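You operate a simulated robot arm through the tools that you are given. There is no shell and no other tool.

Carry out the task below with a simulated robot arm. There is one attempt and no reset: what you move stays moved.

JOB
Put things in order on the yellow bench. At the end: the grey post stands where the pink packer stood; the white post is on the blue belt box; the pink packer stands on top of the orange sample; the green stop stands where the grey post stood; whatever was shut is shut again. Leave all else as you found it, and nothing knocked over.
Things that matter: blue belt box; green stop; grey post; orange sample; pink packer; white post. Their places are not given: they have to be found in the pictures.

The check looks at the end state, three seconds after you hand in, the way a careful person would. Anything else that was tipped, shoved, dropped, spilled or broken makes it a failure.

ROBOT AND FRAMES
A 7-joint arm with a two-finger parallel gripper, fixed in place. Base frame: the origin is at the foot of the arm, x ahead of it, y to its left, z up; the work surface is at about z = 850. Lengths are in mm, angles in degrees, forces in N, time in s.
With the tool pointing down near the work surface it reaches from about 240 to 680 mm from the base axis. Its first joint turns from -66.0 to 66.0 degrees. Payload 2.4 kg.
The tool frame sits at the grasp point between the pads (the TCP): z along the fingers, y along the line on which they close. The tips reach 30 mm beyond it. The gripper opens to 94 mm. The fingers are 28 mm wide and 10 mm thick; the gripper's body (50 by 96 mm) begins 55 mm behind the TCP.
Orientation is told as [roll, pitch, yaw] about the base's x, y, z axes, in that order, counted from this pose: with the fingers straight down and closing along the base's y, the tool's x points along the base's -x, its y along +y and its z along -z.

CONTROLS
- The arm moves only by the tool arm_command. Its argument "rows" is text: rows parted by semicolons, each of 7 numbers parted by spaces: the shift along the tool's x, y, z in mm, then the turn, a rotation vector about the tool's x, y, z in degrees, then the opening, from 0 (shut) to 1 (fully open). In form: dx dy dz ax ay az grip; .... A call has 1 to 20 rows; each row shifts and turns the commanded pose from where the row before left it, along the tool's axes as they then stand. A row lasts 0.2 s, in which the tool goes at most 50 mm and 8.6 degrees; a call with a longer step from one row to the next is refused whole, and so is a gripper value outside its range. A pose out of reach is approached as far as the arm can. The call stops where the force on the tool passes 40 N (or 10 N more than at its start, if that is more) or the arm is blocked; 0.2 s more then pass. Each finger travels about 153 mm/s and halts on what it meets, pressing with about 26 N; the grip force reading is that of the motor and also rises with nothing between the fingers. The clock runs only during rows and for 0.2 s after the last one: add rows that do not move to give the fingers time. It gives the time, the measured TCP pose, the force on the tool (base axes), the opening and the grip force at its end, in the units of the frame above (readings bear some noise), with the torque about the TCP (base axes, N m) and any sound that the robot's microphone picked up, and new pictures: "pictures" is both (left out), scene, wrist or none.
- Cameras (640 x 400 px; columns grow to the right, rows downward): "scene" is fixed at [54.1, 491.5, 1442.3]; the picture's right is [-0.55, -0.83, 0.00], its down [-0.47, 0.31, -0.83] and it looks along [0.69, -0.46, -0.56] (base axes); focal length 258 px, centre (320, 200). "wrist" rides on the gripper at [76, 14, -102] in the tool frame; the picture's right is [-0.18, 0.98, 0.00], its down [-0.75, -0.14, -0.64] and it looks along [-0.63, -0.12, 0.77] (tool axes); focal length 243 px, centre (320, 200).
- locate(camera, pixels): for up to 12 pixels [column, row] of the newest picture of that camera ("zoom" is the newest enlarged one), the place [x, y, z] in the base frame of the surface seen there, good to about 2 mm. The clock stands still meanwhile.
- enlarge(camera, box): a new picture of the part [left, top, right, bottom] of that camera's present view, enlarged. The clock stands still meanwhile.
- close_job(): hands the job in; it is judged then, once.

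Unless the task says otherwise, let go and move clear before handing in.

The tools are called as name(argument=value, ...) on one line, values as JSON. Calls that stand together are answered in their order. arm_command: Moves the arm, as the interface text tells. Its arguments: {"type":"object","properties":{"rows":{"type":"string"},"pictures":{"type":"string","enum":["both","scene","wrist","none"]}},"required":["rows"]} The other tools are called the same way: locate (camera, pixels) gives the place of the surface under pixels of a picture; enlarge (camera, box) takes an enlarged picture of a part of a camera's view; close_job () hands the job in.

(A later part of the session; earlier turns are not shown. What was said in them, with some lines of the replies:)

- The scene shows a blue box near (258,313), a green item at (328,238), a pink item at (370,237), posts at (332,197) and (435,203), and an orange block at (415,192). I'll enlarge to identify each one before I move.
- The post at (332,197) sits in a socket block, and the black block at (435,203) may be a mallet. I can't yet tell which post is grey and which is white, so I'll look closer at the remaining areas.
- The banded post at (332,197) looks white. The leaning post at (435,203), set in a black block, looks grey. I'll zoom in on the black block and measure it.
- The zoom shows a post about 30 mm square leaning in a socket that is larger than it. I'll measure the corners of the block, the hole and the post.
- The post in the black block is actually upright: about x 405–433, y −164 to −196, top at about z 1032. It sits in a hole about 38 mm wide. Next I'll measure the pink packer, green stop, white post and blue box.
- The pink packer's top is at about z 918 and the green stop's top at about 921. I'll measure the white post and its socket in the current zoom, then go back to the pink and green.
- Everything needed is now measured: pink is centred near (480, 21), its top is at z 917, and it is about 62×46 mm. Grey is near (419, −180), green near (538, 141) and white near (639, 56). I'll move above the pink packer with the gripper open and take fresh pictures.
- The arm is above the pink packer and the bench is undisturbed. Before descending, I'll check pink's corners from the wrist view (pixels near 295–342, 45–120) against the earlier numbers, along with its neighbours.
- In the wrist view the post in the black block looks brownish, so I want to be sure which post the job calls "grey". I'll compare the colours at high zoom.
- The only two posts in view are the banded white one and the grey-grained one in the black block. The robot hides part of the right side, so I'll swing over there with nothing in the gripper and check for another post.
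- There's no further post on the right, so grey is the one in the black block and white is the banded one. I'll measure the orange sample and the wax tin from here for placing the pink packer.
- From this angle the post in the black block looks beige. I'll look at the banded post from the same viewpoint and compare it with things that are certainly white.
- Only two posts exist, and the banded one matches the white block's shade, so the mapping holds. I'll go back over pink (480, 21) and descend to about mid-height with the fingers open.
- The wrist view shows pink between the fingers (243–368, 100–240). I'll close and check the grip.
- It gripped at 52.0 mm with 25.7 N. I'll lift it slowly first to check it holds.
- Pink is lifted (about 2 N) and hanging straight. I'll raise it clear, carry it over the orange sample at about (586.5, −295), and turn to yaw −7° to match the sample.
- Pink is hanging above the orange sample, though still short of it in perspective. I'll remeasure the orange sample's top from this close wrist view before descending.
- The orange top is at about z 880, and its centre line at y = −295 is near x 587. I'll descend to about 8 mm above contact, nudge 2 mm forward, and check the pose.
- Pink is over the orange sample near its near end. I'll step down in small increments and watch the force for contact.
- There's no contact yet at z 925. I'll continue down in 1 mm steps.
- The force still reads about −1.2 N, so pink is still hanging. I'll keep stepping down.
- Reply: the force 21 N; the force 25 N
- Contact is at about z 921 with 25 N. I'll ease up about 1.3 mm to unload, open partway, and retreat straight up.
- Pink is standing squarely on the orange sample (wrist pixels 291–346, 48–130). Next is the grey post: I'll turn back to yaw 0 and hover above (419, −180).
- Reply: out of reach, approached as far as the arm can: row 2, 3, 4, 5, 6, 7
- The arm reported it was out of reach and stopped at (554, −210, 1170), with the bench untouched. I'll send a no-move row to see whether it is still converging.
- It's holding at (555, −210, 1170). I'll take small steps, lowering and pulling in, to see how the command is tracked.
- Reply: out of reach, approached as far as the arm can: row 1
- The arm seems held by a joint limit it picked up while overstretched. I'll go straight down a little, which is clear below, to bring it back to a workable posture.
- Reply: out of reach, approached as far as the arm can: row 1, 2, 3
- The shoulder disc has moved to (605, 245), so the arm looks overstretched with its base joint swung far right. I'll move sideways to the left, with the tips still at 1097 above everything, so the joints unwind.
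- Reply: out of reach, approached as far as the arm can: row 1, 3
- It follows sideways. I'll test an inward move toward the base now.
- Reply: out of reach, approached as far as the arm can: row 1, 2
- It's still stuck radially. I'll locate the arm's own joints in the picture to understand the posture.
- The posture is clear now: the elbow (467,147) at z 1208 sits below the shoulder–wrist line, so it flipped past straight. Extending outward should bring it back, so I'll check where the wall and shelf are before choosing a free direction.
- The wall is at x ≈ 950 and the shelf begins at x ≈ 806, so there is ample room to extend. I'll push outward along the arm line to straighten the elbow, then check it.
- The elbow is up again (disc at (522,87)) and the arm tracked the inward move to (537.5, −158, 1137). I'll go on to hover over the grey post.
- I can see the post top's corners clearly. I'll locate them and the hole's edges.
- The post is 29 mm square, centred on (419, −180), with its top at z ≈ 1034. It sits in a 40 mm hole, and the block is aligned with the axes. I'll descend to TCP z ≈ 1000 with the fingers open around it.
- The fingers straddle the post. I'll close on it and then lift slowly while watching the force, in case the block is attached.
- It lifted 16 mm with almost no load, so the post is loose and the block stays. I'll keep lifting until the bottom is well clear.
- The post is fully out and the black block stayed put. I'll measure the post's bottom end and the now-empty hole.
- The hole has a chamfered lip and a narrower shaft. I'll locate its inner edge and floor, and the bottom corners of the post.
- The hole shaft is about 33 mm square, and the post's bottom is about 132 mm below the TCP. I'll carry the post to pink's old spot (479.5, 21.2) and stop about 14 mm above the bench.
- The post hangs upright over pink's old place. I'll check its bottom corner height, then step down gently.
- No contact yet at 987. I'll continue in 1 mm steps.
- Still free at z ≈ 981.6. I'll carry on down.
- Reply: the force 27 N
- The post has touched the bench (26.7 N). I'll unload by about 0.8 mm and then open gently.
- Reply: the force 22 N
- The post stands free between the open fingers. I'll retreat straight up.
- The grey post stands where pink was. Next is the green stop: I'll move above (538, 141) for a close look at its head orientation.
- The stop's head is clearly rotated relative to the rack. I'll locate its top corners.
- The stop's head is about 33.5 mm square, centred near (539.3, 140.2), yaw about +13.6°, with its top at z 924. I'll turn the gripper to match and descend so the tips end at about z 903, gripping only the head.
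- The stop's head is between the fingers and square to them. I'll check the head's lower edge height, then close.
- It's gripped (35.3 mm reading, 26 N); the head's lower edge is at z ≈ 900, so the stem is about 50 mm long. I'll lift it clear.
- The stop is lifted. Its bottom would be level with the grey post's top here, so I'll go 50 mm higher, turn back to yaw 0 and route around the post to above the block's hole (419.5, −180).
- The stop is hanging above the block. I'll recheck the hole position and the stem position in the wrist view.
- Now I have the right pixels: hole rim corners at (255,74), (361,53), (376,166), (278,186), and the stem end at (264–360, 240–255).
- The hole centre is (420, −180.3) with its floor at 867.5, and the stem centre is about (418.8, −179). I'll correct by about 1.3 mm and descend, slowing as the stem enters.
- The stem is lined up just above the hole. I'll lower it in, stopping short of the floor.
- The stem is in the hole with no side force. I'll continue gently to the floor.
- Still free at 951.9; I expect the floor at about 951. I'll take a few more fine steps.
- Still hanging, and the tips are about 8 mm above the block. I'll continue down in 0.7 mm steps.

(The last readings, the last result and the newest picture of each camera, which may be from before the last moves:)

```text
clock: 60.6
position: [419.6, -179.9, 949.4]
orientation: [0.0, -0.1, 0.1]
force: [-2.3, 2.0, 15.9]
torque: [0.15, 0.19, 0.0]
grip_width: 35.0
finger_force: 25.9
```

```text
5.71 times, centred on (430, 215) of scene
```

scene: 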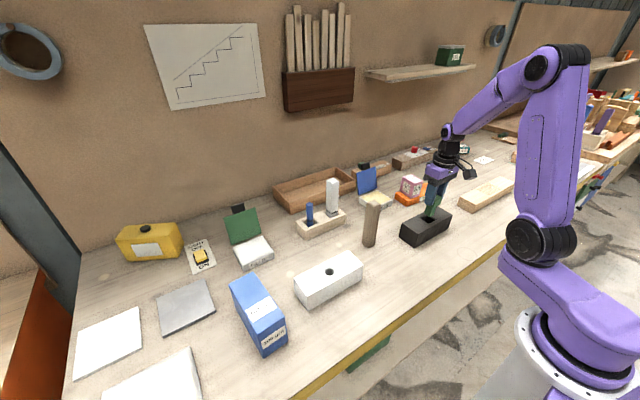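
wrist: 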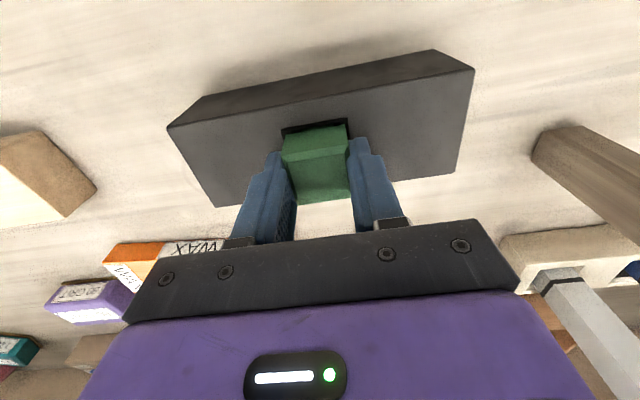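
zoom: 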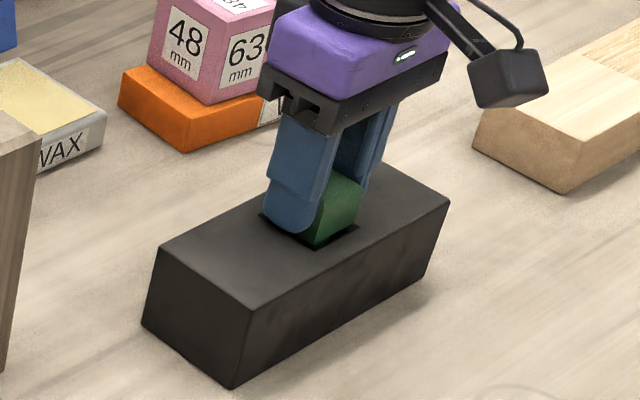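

Floor contact at z ≈ 949.5 (16 N), with the head sitting just above the block. I'll unload slightly, open, and rise.

arm_command(rows="0 0 -0.5 0 0 0 0.2; 0 0 0 0 0 0 0.39; 0 0 0 0 0 0 0.48; 0 0 0 0 0 0 0.6; 0 0 0 0 0 0 0.8; 0 0 0 0 0 0 0.8", pictures="wrist")

arm_command(rows="0 0 -8 0 0 0 0.8; 0 0 -20 0 0 0 0.8; 0 0 -35 0 0 0 0.8; 0 0 -40 0 0 0 0.8; 0 0 -40 0 0 0 1; 0 0 0 0 0 0 1", pictures="both")

enlarge(camera="scene", box=[350, 160, 470, 260])

```text
clock: 62.0
position: [419.1, -178.8, 949.5]
orientation: [0.1, 0.0, 0.1]
force: [0.0, 0.3, 0.6]
torque: [0.0, 0.02, -0.01]
grip_width: 75.2
finger_force: 0.1
```

wrist: 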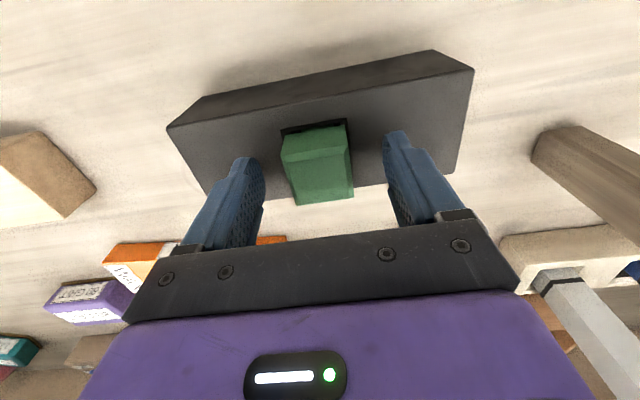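

```text
clock: 63.4
position: [421.2, -179.3, 1093.1]
orientation: [0.0, 0.0, -0.1]
force: [-0.3, 0.2, 0.2]
torque: [0.04, 0.0, -0.02]
grip_width: 93.8
finger_force: 0.1
```

scene: 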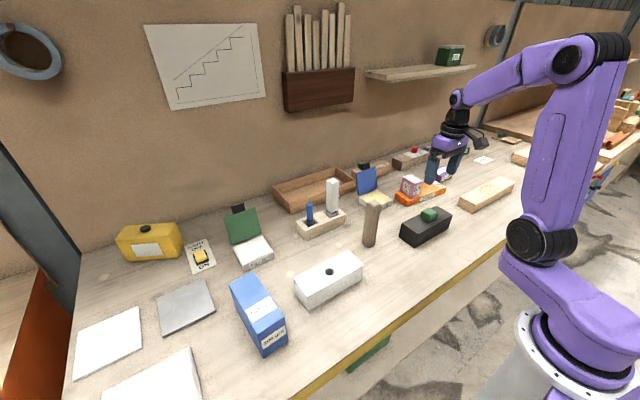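
wrist: 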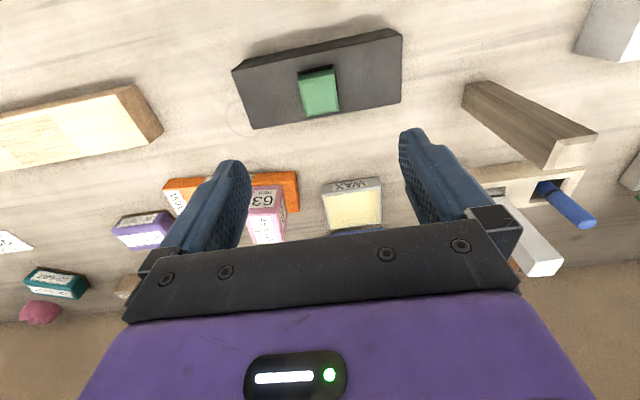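

```text
4.00 times, centred on (410, 210) of scene
```

zoom: 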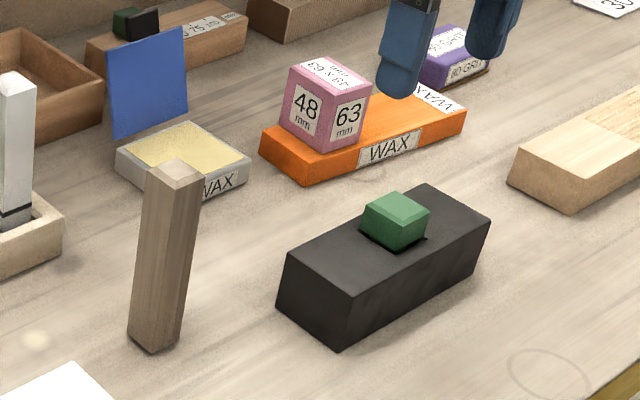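

The green stop stands upright in the hole. Now the white post: I'll move above it, keeping z under 1100 so the arm doesn't overstretch again.

arm_command(rows="-25 29.5 0 0 0 0 1; -25 29.5 0 0 0 0 1; -25 29.5 0 0 0 0 1; -25 29.5 0 0 0 0 1; -25 29.5 0 0 0 0 1; -25 29.5 0 0 0 0 1; -25 29.5 0 0 0 0 1; -25 29 0 0 0 0 1; 0 0 0 0 0 0 1", pictures="both")

enlarge(camera="wrist", box=[240, 60, 400, 180])

```text
clock: 65.4
position: [619.4, 55.4, 1093.4]
orientation: [0.0, 0.1, 0.1]
force: [0.0, -0.1, -0.7]
torque: [0.02, 0.03, 0.0]
grip_width: 94.0
finger_force: 0.0
```

scene: 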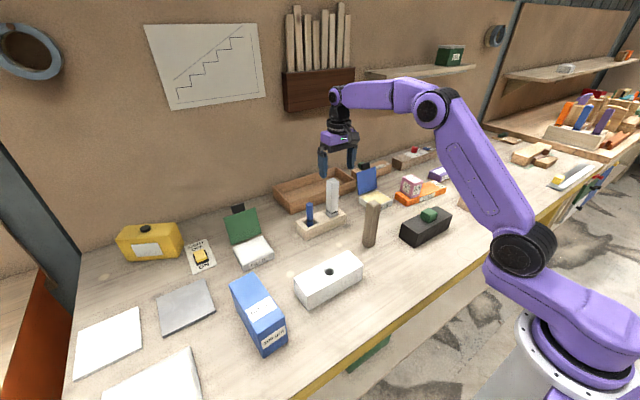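
wrist: 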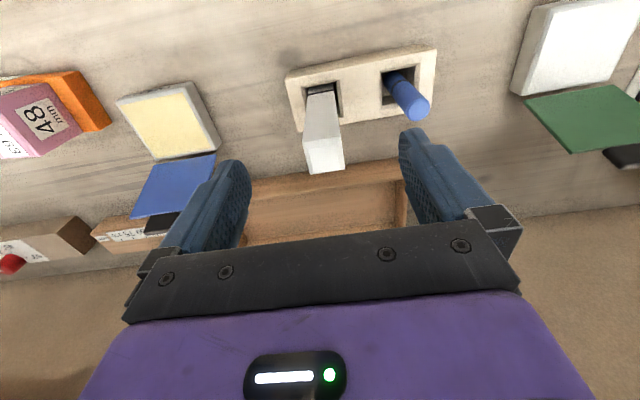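

```text
3.33 times, centred on (320, 120) of wrist
```

zoom: 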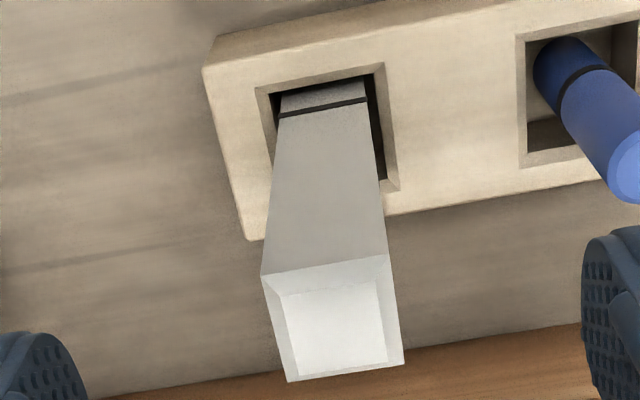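

The white post's top corners and the socket are visible. I'll locate them.

locate(camera="zoom", pixels=[[267, 278], [384, 259], [398, 360], [291, 377], [335, 320], [258, 90], [381, 66], [395, 186], [282, 100], [365, 88], [325, 95], [375, 130]])

locate(camera="zoom", pixels=[[208, 72], [248, 235], [595, 178], [370, 110], [272, 110], [570, 45], [620, 190], [530, 140], [325, 107], [330, 200]])

```text
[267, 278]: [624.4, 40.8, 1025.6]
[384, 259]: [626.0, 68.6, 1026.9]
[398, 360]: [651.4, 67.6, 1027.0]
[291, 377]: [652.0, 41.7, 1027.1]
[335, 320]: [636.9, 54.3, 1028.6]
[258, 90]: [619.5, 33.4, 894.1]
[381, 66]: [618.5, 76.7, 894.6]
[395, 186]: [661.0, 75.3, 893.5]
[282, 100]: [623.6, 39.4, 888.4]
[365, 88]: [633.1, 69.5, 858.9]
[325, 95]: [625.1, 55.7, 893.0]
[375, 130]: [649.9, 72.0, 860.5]
```

```text
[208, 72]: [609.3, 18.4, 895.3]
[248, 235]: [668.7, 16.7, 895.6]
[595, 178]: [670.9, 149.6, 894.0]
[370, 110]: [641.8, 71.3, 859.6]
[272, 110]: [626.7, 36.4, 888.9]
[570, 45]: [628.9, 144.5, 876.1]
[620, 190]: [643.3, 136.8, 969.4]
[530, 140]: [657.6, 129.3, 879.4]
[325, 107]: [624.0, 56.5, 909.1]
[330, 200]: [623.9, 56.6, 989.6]
```

The white post is centred at (638, 54.8), with its top at 1027 and a socket floor at about 859. Before picking it up, I'll measure the blue box's top face for the placing spot.

enlarge(camera="scene", box=[220, 265, 300, 365])

locate(camera="zoom", pixels=[[198, 82], [294, 33], [415, 207], [316, 272], [305, 150], [260, 100], [350, 215], [245, 60], [250, 170], [350, 120], [335, 370], [428, 305]])

```text
4.00 times, centred on (260, 315) of scene
```

zoom: 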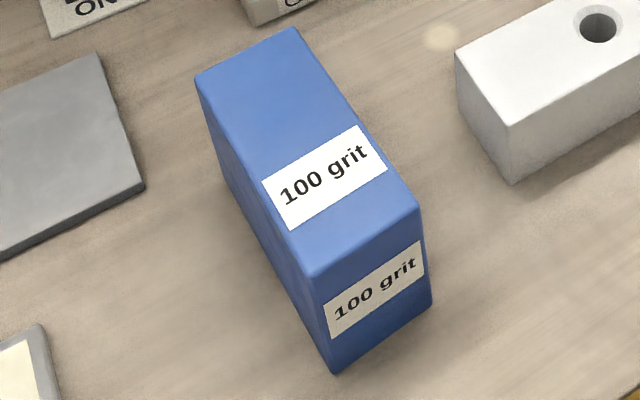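

```text
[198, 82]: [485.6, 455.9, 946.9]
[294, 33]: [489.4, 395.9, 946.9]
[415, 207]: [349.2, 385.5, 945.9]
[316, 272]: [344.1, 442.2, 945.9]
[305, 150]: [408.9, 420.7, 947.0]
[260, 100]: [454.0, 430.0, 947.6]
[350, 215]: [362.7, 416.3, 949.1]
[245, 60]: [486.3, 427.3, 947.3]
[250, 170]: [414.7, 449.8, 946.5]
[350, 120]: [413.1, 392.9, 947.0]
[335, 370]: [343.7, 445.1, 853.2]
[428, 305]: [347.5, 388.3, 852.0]
```

The blue box top is centred at about (417, 420), z ≈ 948, about 141×58 mm, yaw ≈ 5°. Now I'll centre over the white post and descend to grip height.

arm_command(rows="-18 -0.5 0 0 0 0 1; 0 0 35 0 0 0 1; 0 0 35 0 0 0 1; 0 0 22 0 0 0 1; 0 0 11 0 0 0 1; 0 0 0 0 0 0 1; 0 0 0 0 0 0 1", pictures="both")

```text
clock: 67.0
position: [636.8, 57.3, 989.6]
orientation: [0.0, 0.0, 0.0]
force: [0.3, 0.7, 0.5]
torque: [-0.05, 0.01, -0.02]
grip_width: 94.1
finger_force: 0.0
```

scene: 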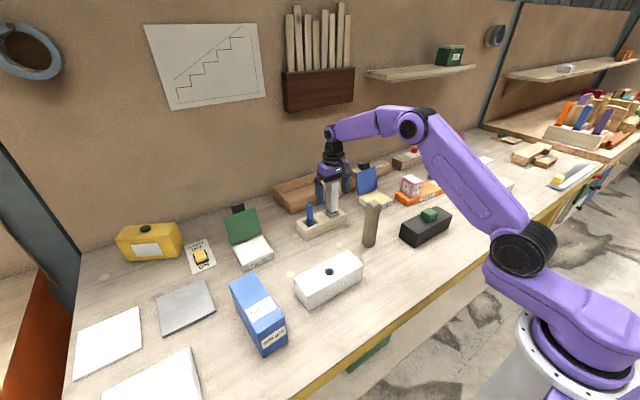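
wrist: 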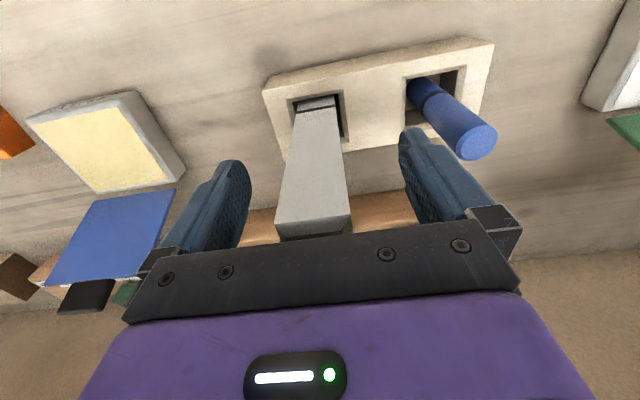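

The post is between the fingers, and the blue peg is clear of the right-hand finger. I'll close, then lift slowly.

arm_command(rows="0 0 0 0 0 0 0.7; 0 0 0 0 0 0 0.5; 0 0 0 0 0 0 0.37; 0 0 0 0 0 0 0.25; 0 0 0 0 0 0 0.15; 0 0 0 0 0 0 0.15", pictures="none")

arm_command(rows="0 0 -3 0 0 0 0.15; 0 0 -6 0 0 0 0.15; 0 0 -10 0 0 0 0.15; 0 0 0 0 0 0 0.15", pictures="both")

```text
clock: 68.4
position: [637.3, 56.8, 989.3]
orientation: [0.0, 0.0, 0.1]
force: [0.2, -0.1, 1.2]
torque: [0.04, 0.01, 0.0]
grip_width: 33.8
finger_force: 25.7
```

```text
clock: 69.4
position: [637.7, 56.1, 1008.2]
orientation: [0.0, 0.0, 0.0]
force: [-0.2, 0.9, -1.2]
torque: [0.0, 0.0, 0.0]
grip_width: 33.7
finger_force: 25.9
```

scene: 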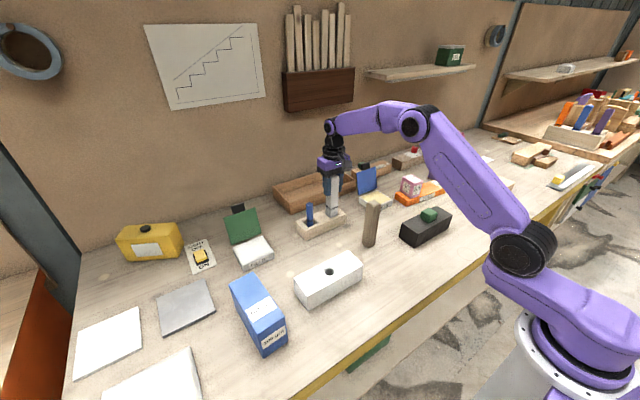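
wrist: 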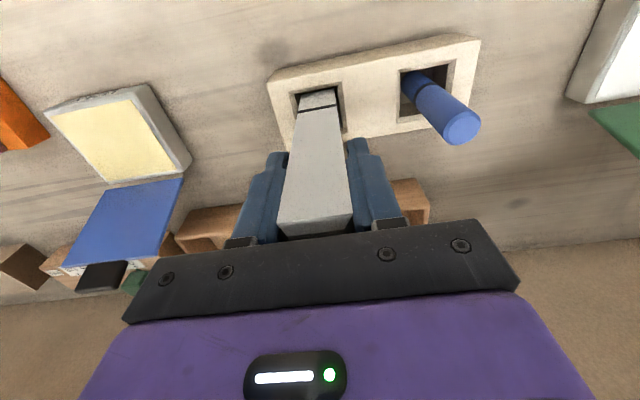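

The post slides up freely and the rack stays. I'll continue straight up until the bottom clears the rack, then draw in toward the base while rising.

arm_command(rows="0 0 -15 0 0 0 0.15; 0 0 -20 0 0 0 0.15; 0 0 -20 0 0 0 0.15; 20 0 -15 0 0 0 0.15; 30 0 -15 0 0 0 0.15; 30 0 -15 0 0 0 0.15; 20 0 -15 0 0 0 0.15; 0 0 0 0 0 0 0.15", pictures="both")

enlarge(camera="scene", box=[270, 120, 390, 250])

```text
clock: 71.2
position: [537.4, 56.7, 1122.3]
orientation: [-0.1, -0.1, 0.1]
force: [0.7, 0.2, -1.3]
torque: [0.0, 0.03, 0.03]
grip_width: 33.6
finger_force: 26.0
```

scene: 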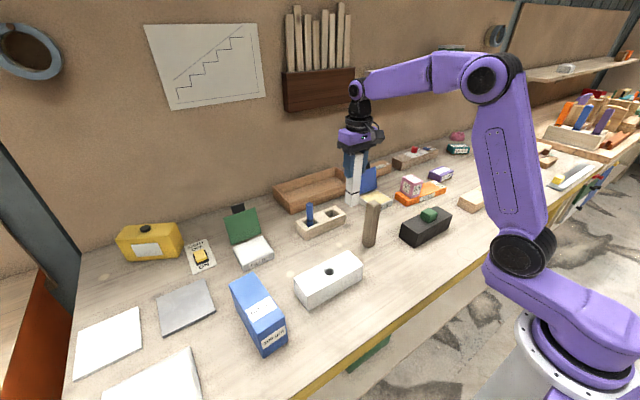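
wrist: 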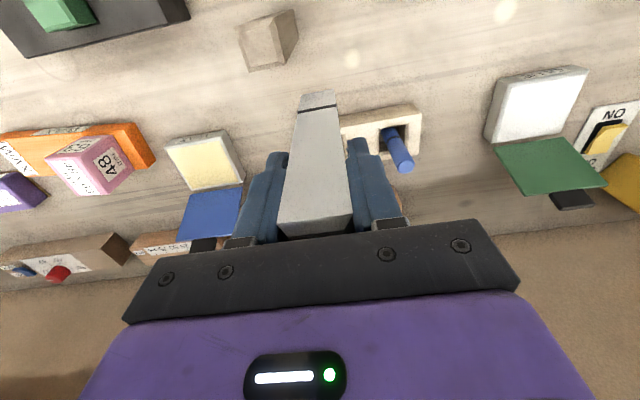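

```text
3.08 times, centred on (330, 185) of scene
```

zoom: 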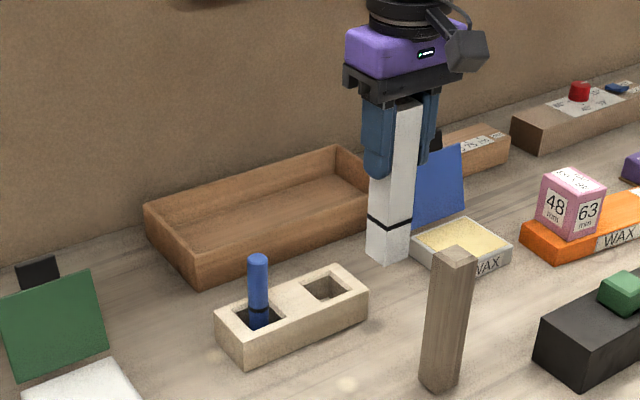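

The white post is clear of the rack (the band is visible and the socket is empty). I'll carry it over the blue box at (417, 420), keeping its bottom above everything on the way, and turn 5° to match the box.

arm_command(rows="12.1 36.4 0 0 0 0 0.15; 12.1 36.4 0 0 0 0 0.15; 12.1 36.4 0 0 0 0 0.15; 12.1 36.4 0 0 0 0 0.15; 12.1 36.4 0 0 0 0 0.15; 12.1 36.4 0 0 0 0 0.15; 12.1 36.4 0 0 0 0 0.15; 12.1 36.4 0 0 0 0 0.15; 12.1 36.4 0 0 0 0 0.15; 12.1 36.4 0 0 0 0 0.15; 0 0 0 0 0 -5 0.15; 0 0 0 0 0 0 0.15; 0 0 0 0 0 0 0.15", pictures="both")

enlarge(camera="wrist", box=[220, 20, 420, 160])

```text
clock: 74.0
position: [415.1, 420.6, 1123.7]
orientation: [0.0, 0.0, 5.2]
force: [0.3, 0.7, -0.7]
torque: [0.02, 0.03, 0.0]
grip_width: 33.7
finger_force: 25.8
```

scene: 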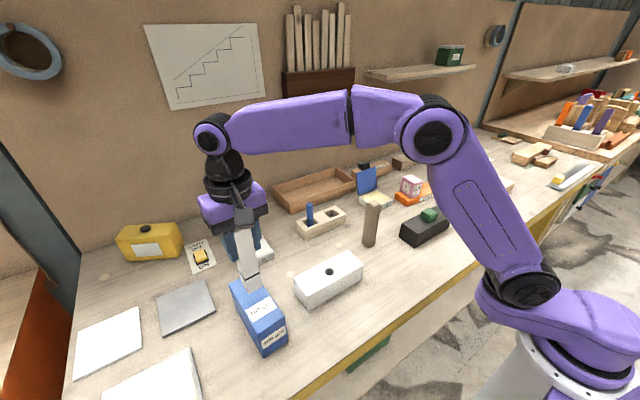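
wrist: 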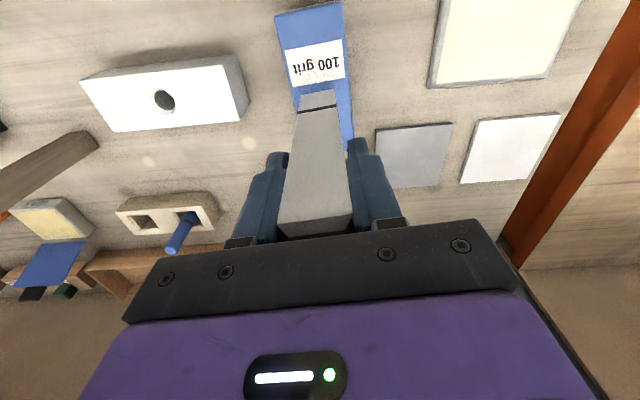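

```text
2.86 times, centred on (320, 90) of wrist
```

zoom: 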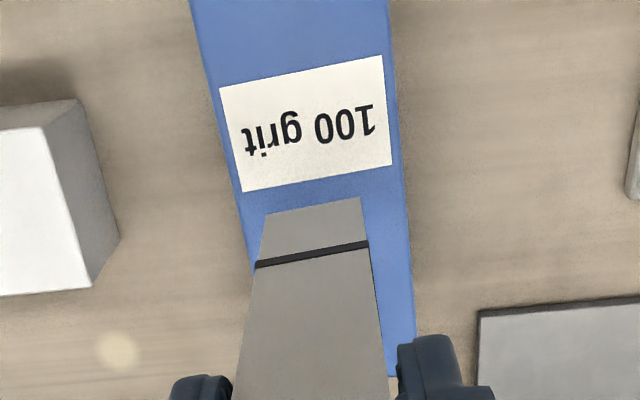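

The post hangs above the blue box. I'll check the box edges and the post's end from this view to confirm it's centred.

locate(camera="zoom", pixels=[[212, 60], [392, 40], [248, 225], [408, 215], [412, 330], [310, 180], [300, 40], [270, 216], [357, 202], [300, 220], [395, 300], [240, 180]])

```text
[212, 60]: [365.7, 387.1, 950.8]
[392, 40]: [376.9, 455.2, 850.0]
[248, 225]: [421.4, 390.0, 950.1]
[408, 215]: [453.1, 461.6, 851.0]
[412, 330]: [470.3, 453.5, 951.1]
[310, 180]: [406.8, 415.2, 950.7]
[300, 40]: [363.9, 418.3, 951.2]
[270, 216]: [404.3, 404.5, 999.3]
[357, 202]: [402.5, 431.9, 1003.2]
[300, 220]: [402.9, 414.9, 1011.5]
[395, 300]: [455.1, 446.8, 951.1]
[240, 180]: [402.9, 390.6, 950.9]
```

The post at (417.5, 418) is centred on the box, whose top is at z 951. I expect contact at TCP ≈ 1081–1082, so I'll descend to about 1089 and then step.

arm_command(rows="0 0 12 0 0 0 0.15; 0 0 12 0 0 0 0.15; 0 0 8 0 0 0 0.15; 0 0 0 0 0 0 0.15", pictures="none")

arm_command(rows="0 0 2 0 0 0 0.15; 0 0 2 0 0 0 0.15; 0 0 0 0 0 0 0.15", pictures="scene")

```text
clock: 75.0
position: [416.4, 418.2, 1091.6]
orientation: [0.0, 0.0, 5.0]
force: [0.1, 0.6, -0.4]
torque: [-0.01, 0.02, -0.04]
grip_width: 33.8
finger_force: 26.4
```

```text
clock: 75.8
position: [416.4, 418.6, 1086.8]
orientation: [0.1, 0.0, 5.1]
force: [0.4, 0.2, 0.0]
torque: [0.0, 0.0, 0.01]
grip_width: 33.8
finger_force: 25.7
```

scene: 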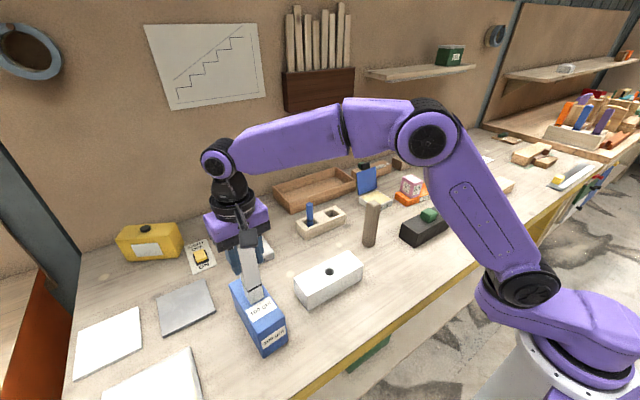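

It's close to the surface with no contact yet. I'll step down finely.

arm_command(rows="0 0 1 0 0 0 0.15; 0 0 1 0 0 0 0.15; 0 0 0 0 0 0 0.15", pictures="none")

arm_command(rows="0 0 0.8 0 0 0 0.15; 0 0 0.8 0 0 0 0.15; 0 0 0 0 0 0 0.15", pictures="none")

```text
clock: 76.6
position: [416.8, 419.4, 1085.0]
orientation: [0.0, 0.0, 5.1]
force: [-0.2, -0.7, -0.5]
torque: [0.01, -0.01, -0.01]
grip_width: 34.2
finger_force: 25.9
```

```text
clock: 77.4
position: [417.6, 420.4, 1083.9]
orientation: [-0.1, 0.0, 5.1]
force: [0.1, -0.7, -0.2]
torque: [0.03, 0.0, -0.02]
grip_width: 34.1
finger_force: 25.9
```

arm_command(rows="0 0 0.7 0 0 0 0.15; 0 0 0.7 0 0 0 0.15; 0 0 0 0 0 0 0.15", pictures="none")

```text
clock: 78.2
position: [417.5, 420.3, 1081.4]
orientation: [0.0, 0.0, 5.1]
force: [-0.4, -1.2, -0.8]
torque: [0.03, -0.01, 0.01]
grip_width: 33.8
finger_force: 26.6
```

Still no contact at about 1082. I'll continue.

arm_command(rows="0 0 0.7 0 0 0 0.15; 0 0 0.7 0 0 0 0.15; 0 0 0 0 0 0 0.15", pictures="none")

```text
clock: 79.0
position: [416.8, 419.5, 1080.7]
orientation: [0.1, 0.0, 5.1]
force: [-0.3, -0.1, -1.1]
torque: [0.03, 0.01, 0.0]
grip_width: 34.1
finger_force: 25.9
```

arm_command(rows="0 0 0.7 0 0 0 0.15; 0 0 0.5 0 0 0 0.15; 0 0 0 0 0 0 0.15", pictures="wrist")

enlarge(camera="scene", box=[210, 220, 310, 360])

```text
clock: 79.8
position: [416.4, 420.1, 1080.3]
orientation: [0.1, -0.2, 5.1]
force: [-1.4, -1.6, 13.7]
torque: [-0.21, 0.15, -0.01]
grip_width: 33.7
finger_force: 25.9
```

wrist: 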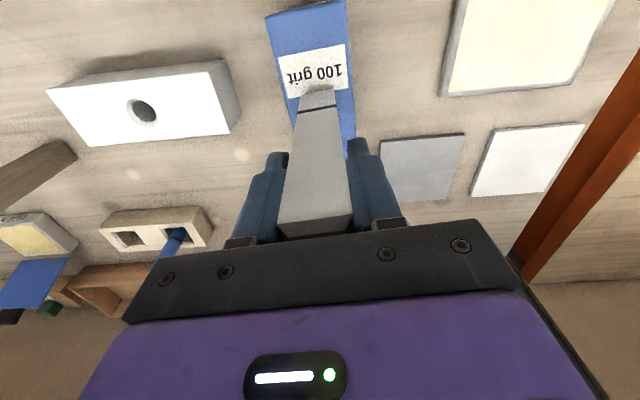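

```text
2.86 times, centred on (260, 290) of scene
```

zoom: 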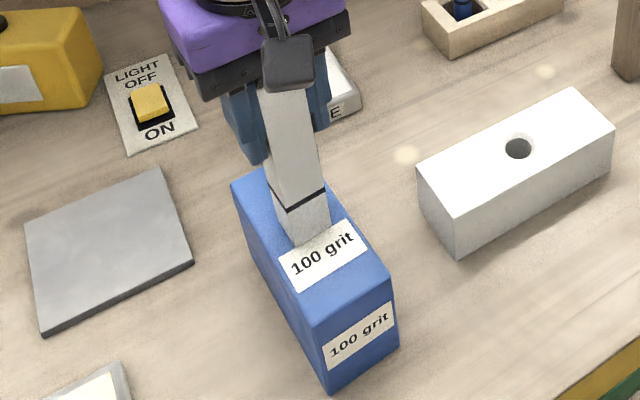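

It's in contact with the box (13.7 N) and standing centred. I'll unload a little and open gently.

arm_command(rows="0 0 -0.4 0 0 0 0.15; 0 0 0 0 0 0 0.15; 0 0 0 0 0 0 0.38; 0 0 0 0 0 0 0.45; 0 0 0 0 0 0 0.55; 0 0 0 0 0 0 0.7; 0 0 0 0 0 0 0.85; 0 0 0 0 0 0 0.85", pictures="both")

```text
clock: 81.6
position: [415.4, 420.4, 1080.6]
orientation: [0.0, 0.0, 5.0]
force: [-0.2, -0.7, -0.4]
torque: [0.0, 0.0, 0.02]
grip_width: 80.1
finger_force: 0.1
```

scene: 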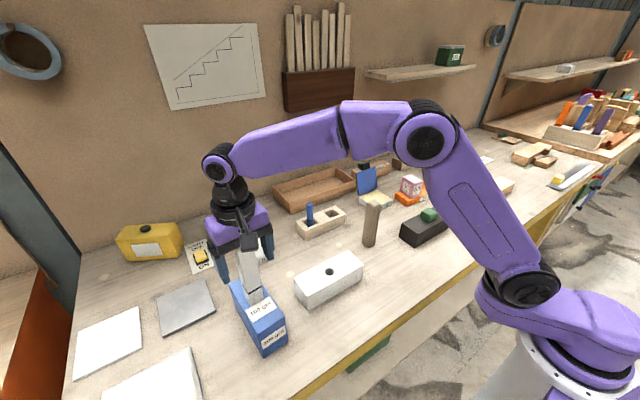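
wrist: 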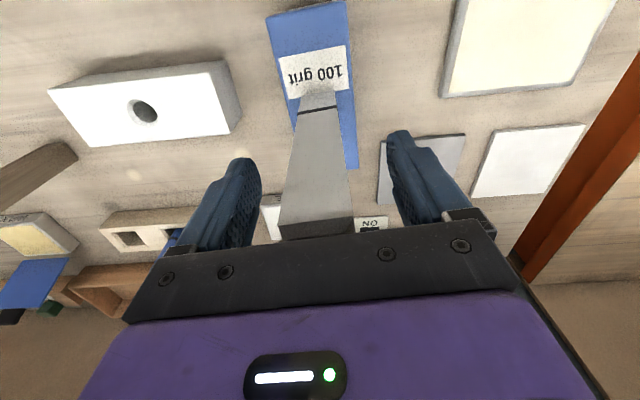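

The white post stands on its own. Rather than risk overstretching straight up, I'll slide the open fingers back toward the base while rising slightly; the palm is already 16 mm above the post top.

arm_command(rows="0 0 -6 0 0 0 0.85; 0 0 -8 0 0 0 0.85; 12 0 -6 0 0 0 0.85; 20 0 -6 0 0 0 0.85; 25 0 -6 0 0 0 0.85; 30 0 -8 0 0 0 0.85; 30 0 -10 0 0 0 0.85; 0 0 0 0 0 0 0.85", pictures="both")

```text
clock: 83.4
position: [300.5, 407.3, 1130.8]
orientation: [0.0, 0.1, 5.2]
force: [0.1, 1.0, -0.6]
torque: [-0.03, -0.03, -0.01]
grip_width: 79.9
finger_force: 0.1
```

scene: 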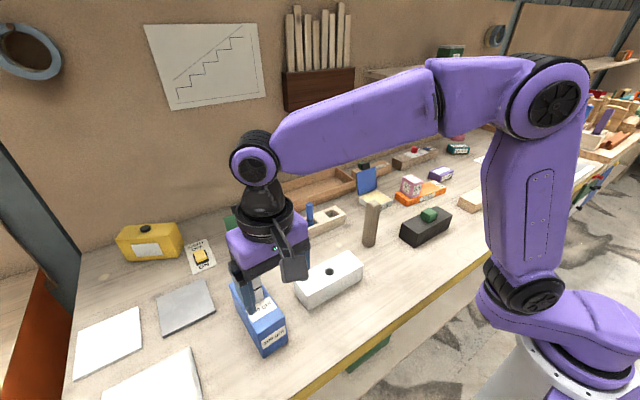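
wrist: 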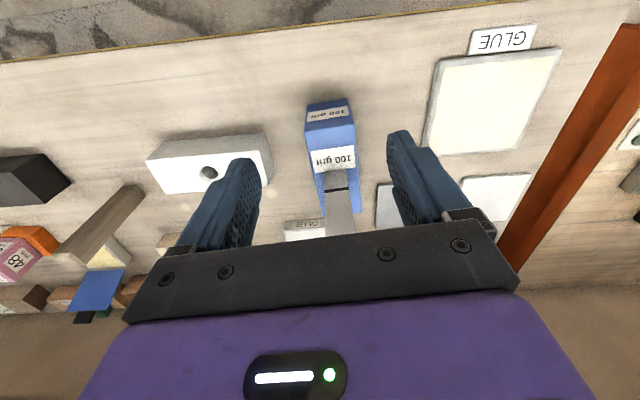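

The fingers are clear of the white post. I'll rise and move back to the middle for a full view of the bench.

arm_command(rows="0 0 -30 0 0 0 0.85; 0 0 -30 0 0 5 0.85; 0 -40 0 0 0 0 0.85; 0 -40 0 0 0 0 0.85; 0 -40 0 0 0 0 0.85; -10 -40 0 0 0 0 0.85; -10 -40 0 0 0 0 0.85; -10 -40 0 0 0 0 0.85; -10 -40 0 0 0 0 1; 0 0 0 0 0 0 1", pictures="both")

enlarge(camera="scene", box=[70, 200, 310, 390])

enlarge(camera="scene", box=[280, 140, 480, 270])

```text
clock: 85.6
position: [343.1, 130.5, 1191.0]
orientation: [0.0, 0.0, 0.0]
force: [-0.4, -0.1, 0.5]
torque: [-0.02, -0.03, -0.01]
grip_width: 93.9
finger_force: 0.0
```

scene: 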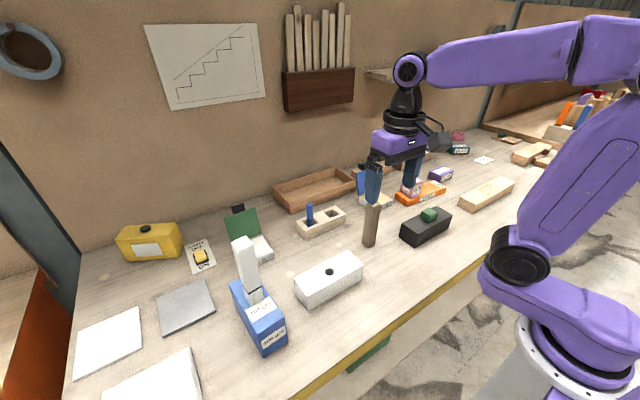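
wrist: 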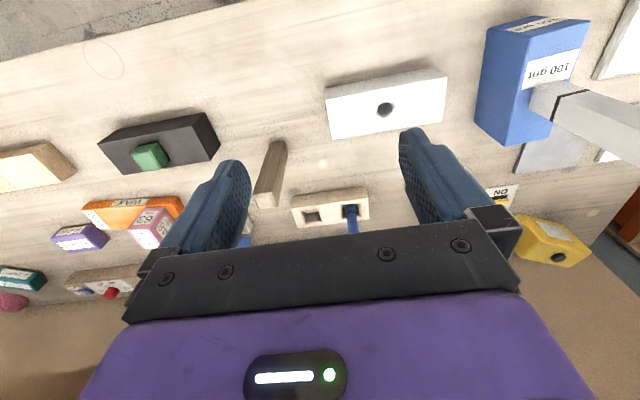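

```text
2.11 times, centred on (190, 295) of scene
```

zoom: 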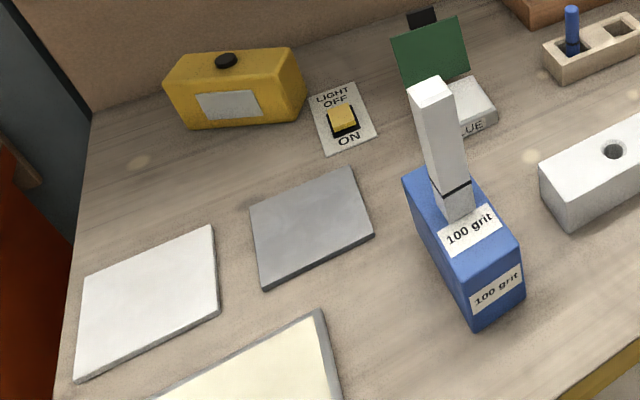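

```text
3.08 times, centred on (380, 205) of scene
```

zoom: 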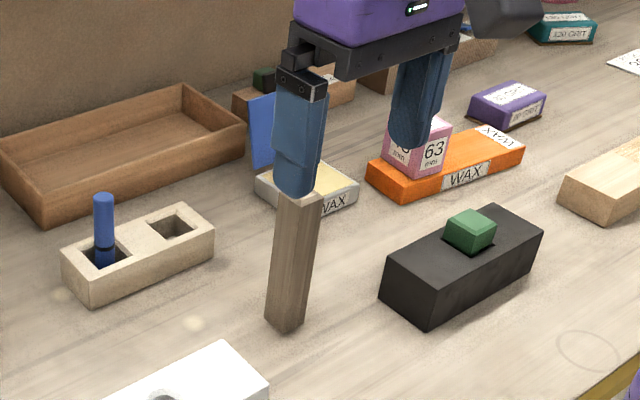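

All four moves look right: white on blue, grey at pink's spot, green in the hole, pink on orange. I'll check the final positions numerically.

locate(camera="zoom", pixels=[[268, 317], [287, 330], [303, 318], [447, 228], [470, 212], [494, 225], [472, 242], [385, 165], [413, 172], [449, 160], [370, 175], [404, 200]])

locate(camera="wrist", pixels=[[259, 203], [278, 202], [270, 204], [150, 152], [210, 155], [118, 170], [100, 145], [307, 215], [365, 190], [180, 200], [333, 136], [446, 105]])

```text
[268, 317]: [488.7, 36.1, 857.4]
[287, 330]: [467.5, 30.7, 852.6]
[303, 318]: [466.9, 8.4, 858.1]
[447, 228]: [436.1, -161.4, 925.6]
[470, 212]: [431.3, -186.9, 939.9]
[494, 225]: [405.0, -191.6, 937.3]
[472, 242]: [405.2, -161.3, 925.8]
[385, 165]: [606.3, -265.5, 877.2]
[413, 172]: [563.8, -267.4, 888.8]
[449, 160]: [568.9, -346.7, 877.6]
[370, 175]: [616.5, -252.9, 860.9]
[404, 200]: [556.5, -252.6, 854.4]
```

```text
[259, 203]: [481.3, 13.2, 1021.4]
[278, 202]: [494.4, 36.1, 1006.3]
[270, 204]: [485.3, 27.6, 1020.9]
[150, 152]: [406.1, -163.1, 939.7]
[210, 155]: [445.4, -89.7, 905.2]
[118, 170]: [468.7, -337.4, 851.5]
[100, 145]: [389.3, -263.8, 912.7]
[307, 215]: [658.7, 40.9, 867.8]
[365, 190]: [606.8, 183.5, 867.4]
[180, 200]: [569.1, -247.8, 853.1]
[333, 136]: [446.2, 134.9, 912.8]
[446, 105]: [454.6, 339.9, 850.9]
```

The grey post reads about x 467–494, y 8–36, centred on pink's old spot. The stop is upright in the block and the other items sit where they were. I opened nothing that was shut, and the arm is clear, so I'm handing in.

close_job()

```text
The job is handed in.
```

I finished all four moves and handed the job in. I don't have the check's verdict, only my last pictures and readings:

- **Pink packer:** it stands on the orange sample, near the sample's near end.
- **Grey post:** it stands upright on the bench, centred at about (480, 22). Pink's old spot was about (480, 21).
- **Green stop:** it stands upright in the hole of the black block, where the grey post was.
- **White post:** it stands upright near the middle of the blue belt box.

**Which post is grey:** the post in the black block looked grey-brown, even beige from some angles. I took it as the grey one because the only other post I could find was the banded white one.

**Shut items:** I saw nothing that needed opening. The glue and wax lids were already open, and I left them that way.

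While moving between the orange sample and the grey post, the arm overstretched for a few seconds. I straightened it out without touching anything. In the last pictures nothing was knocked over, and the other items looked to be where they started.
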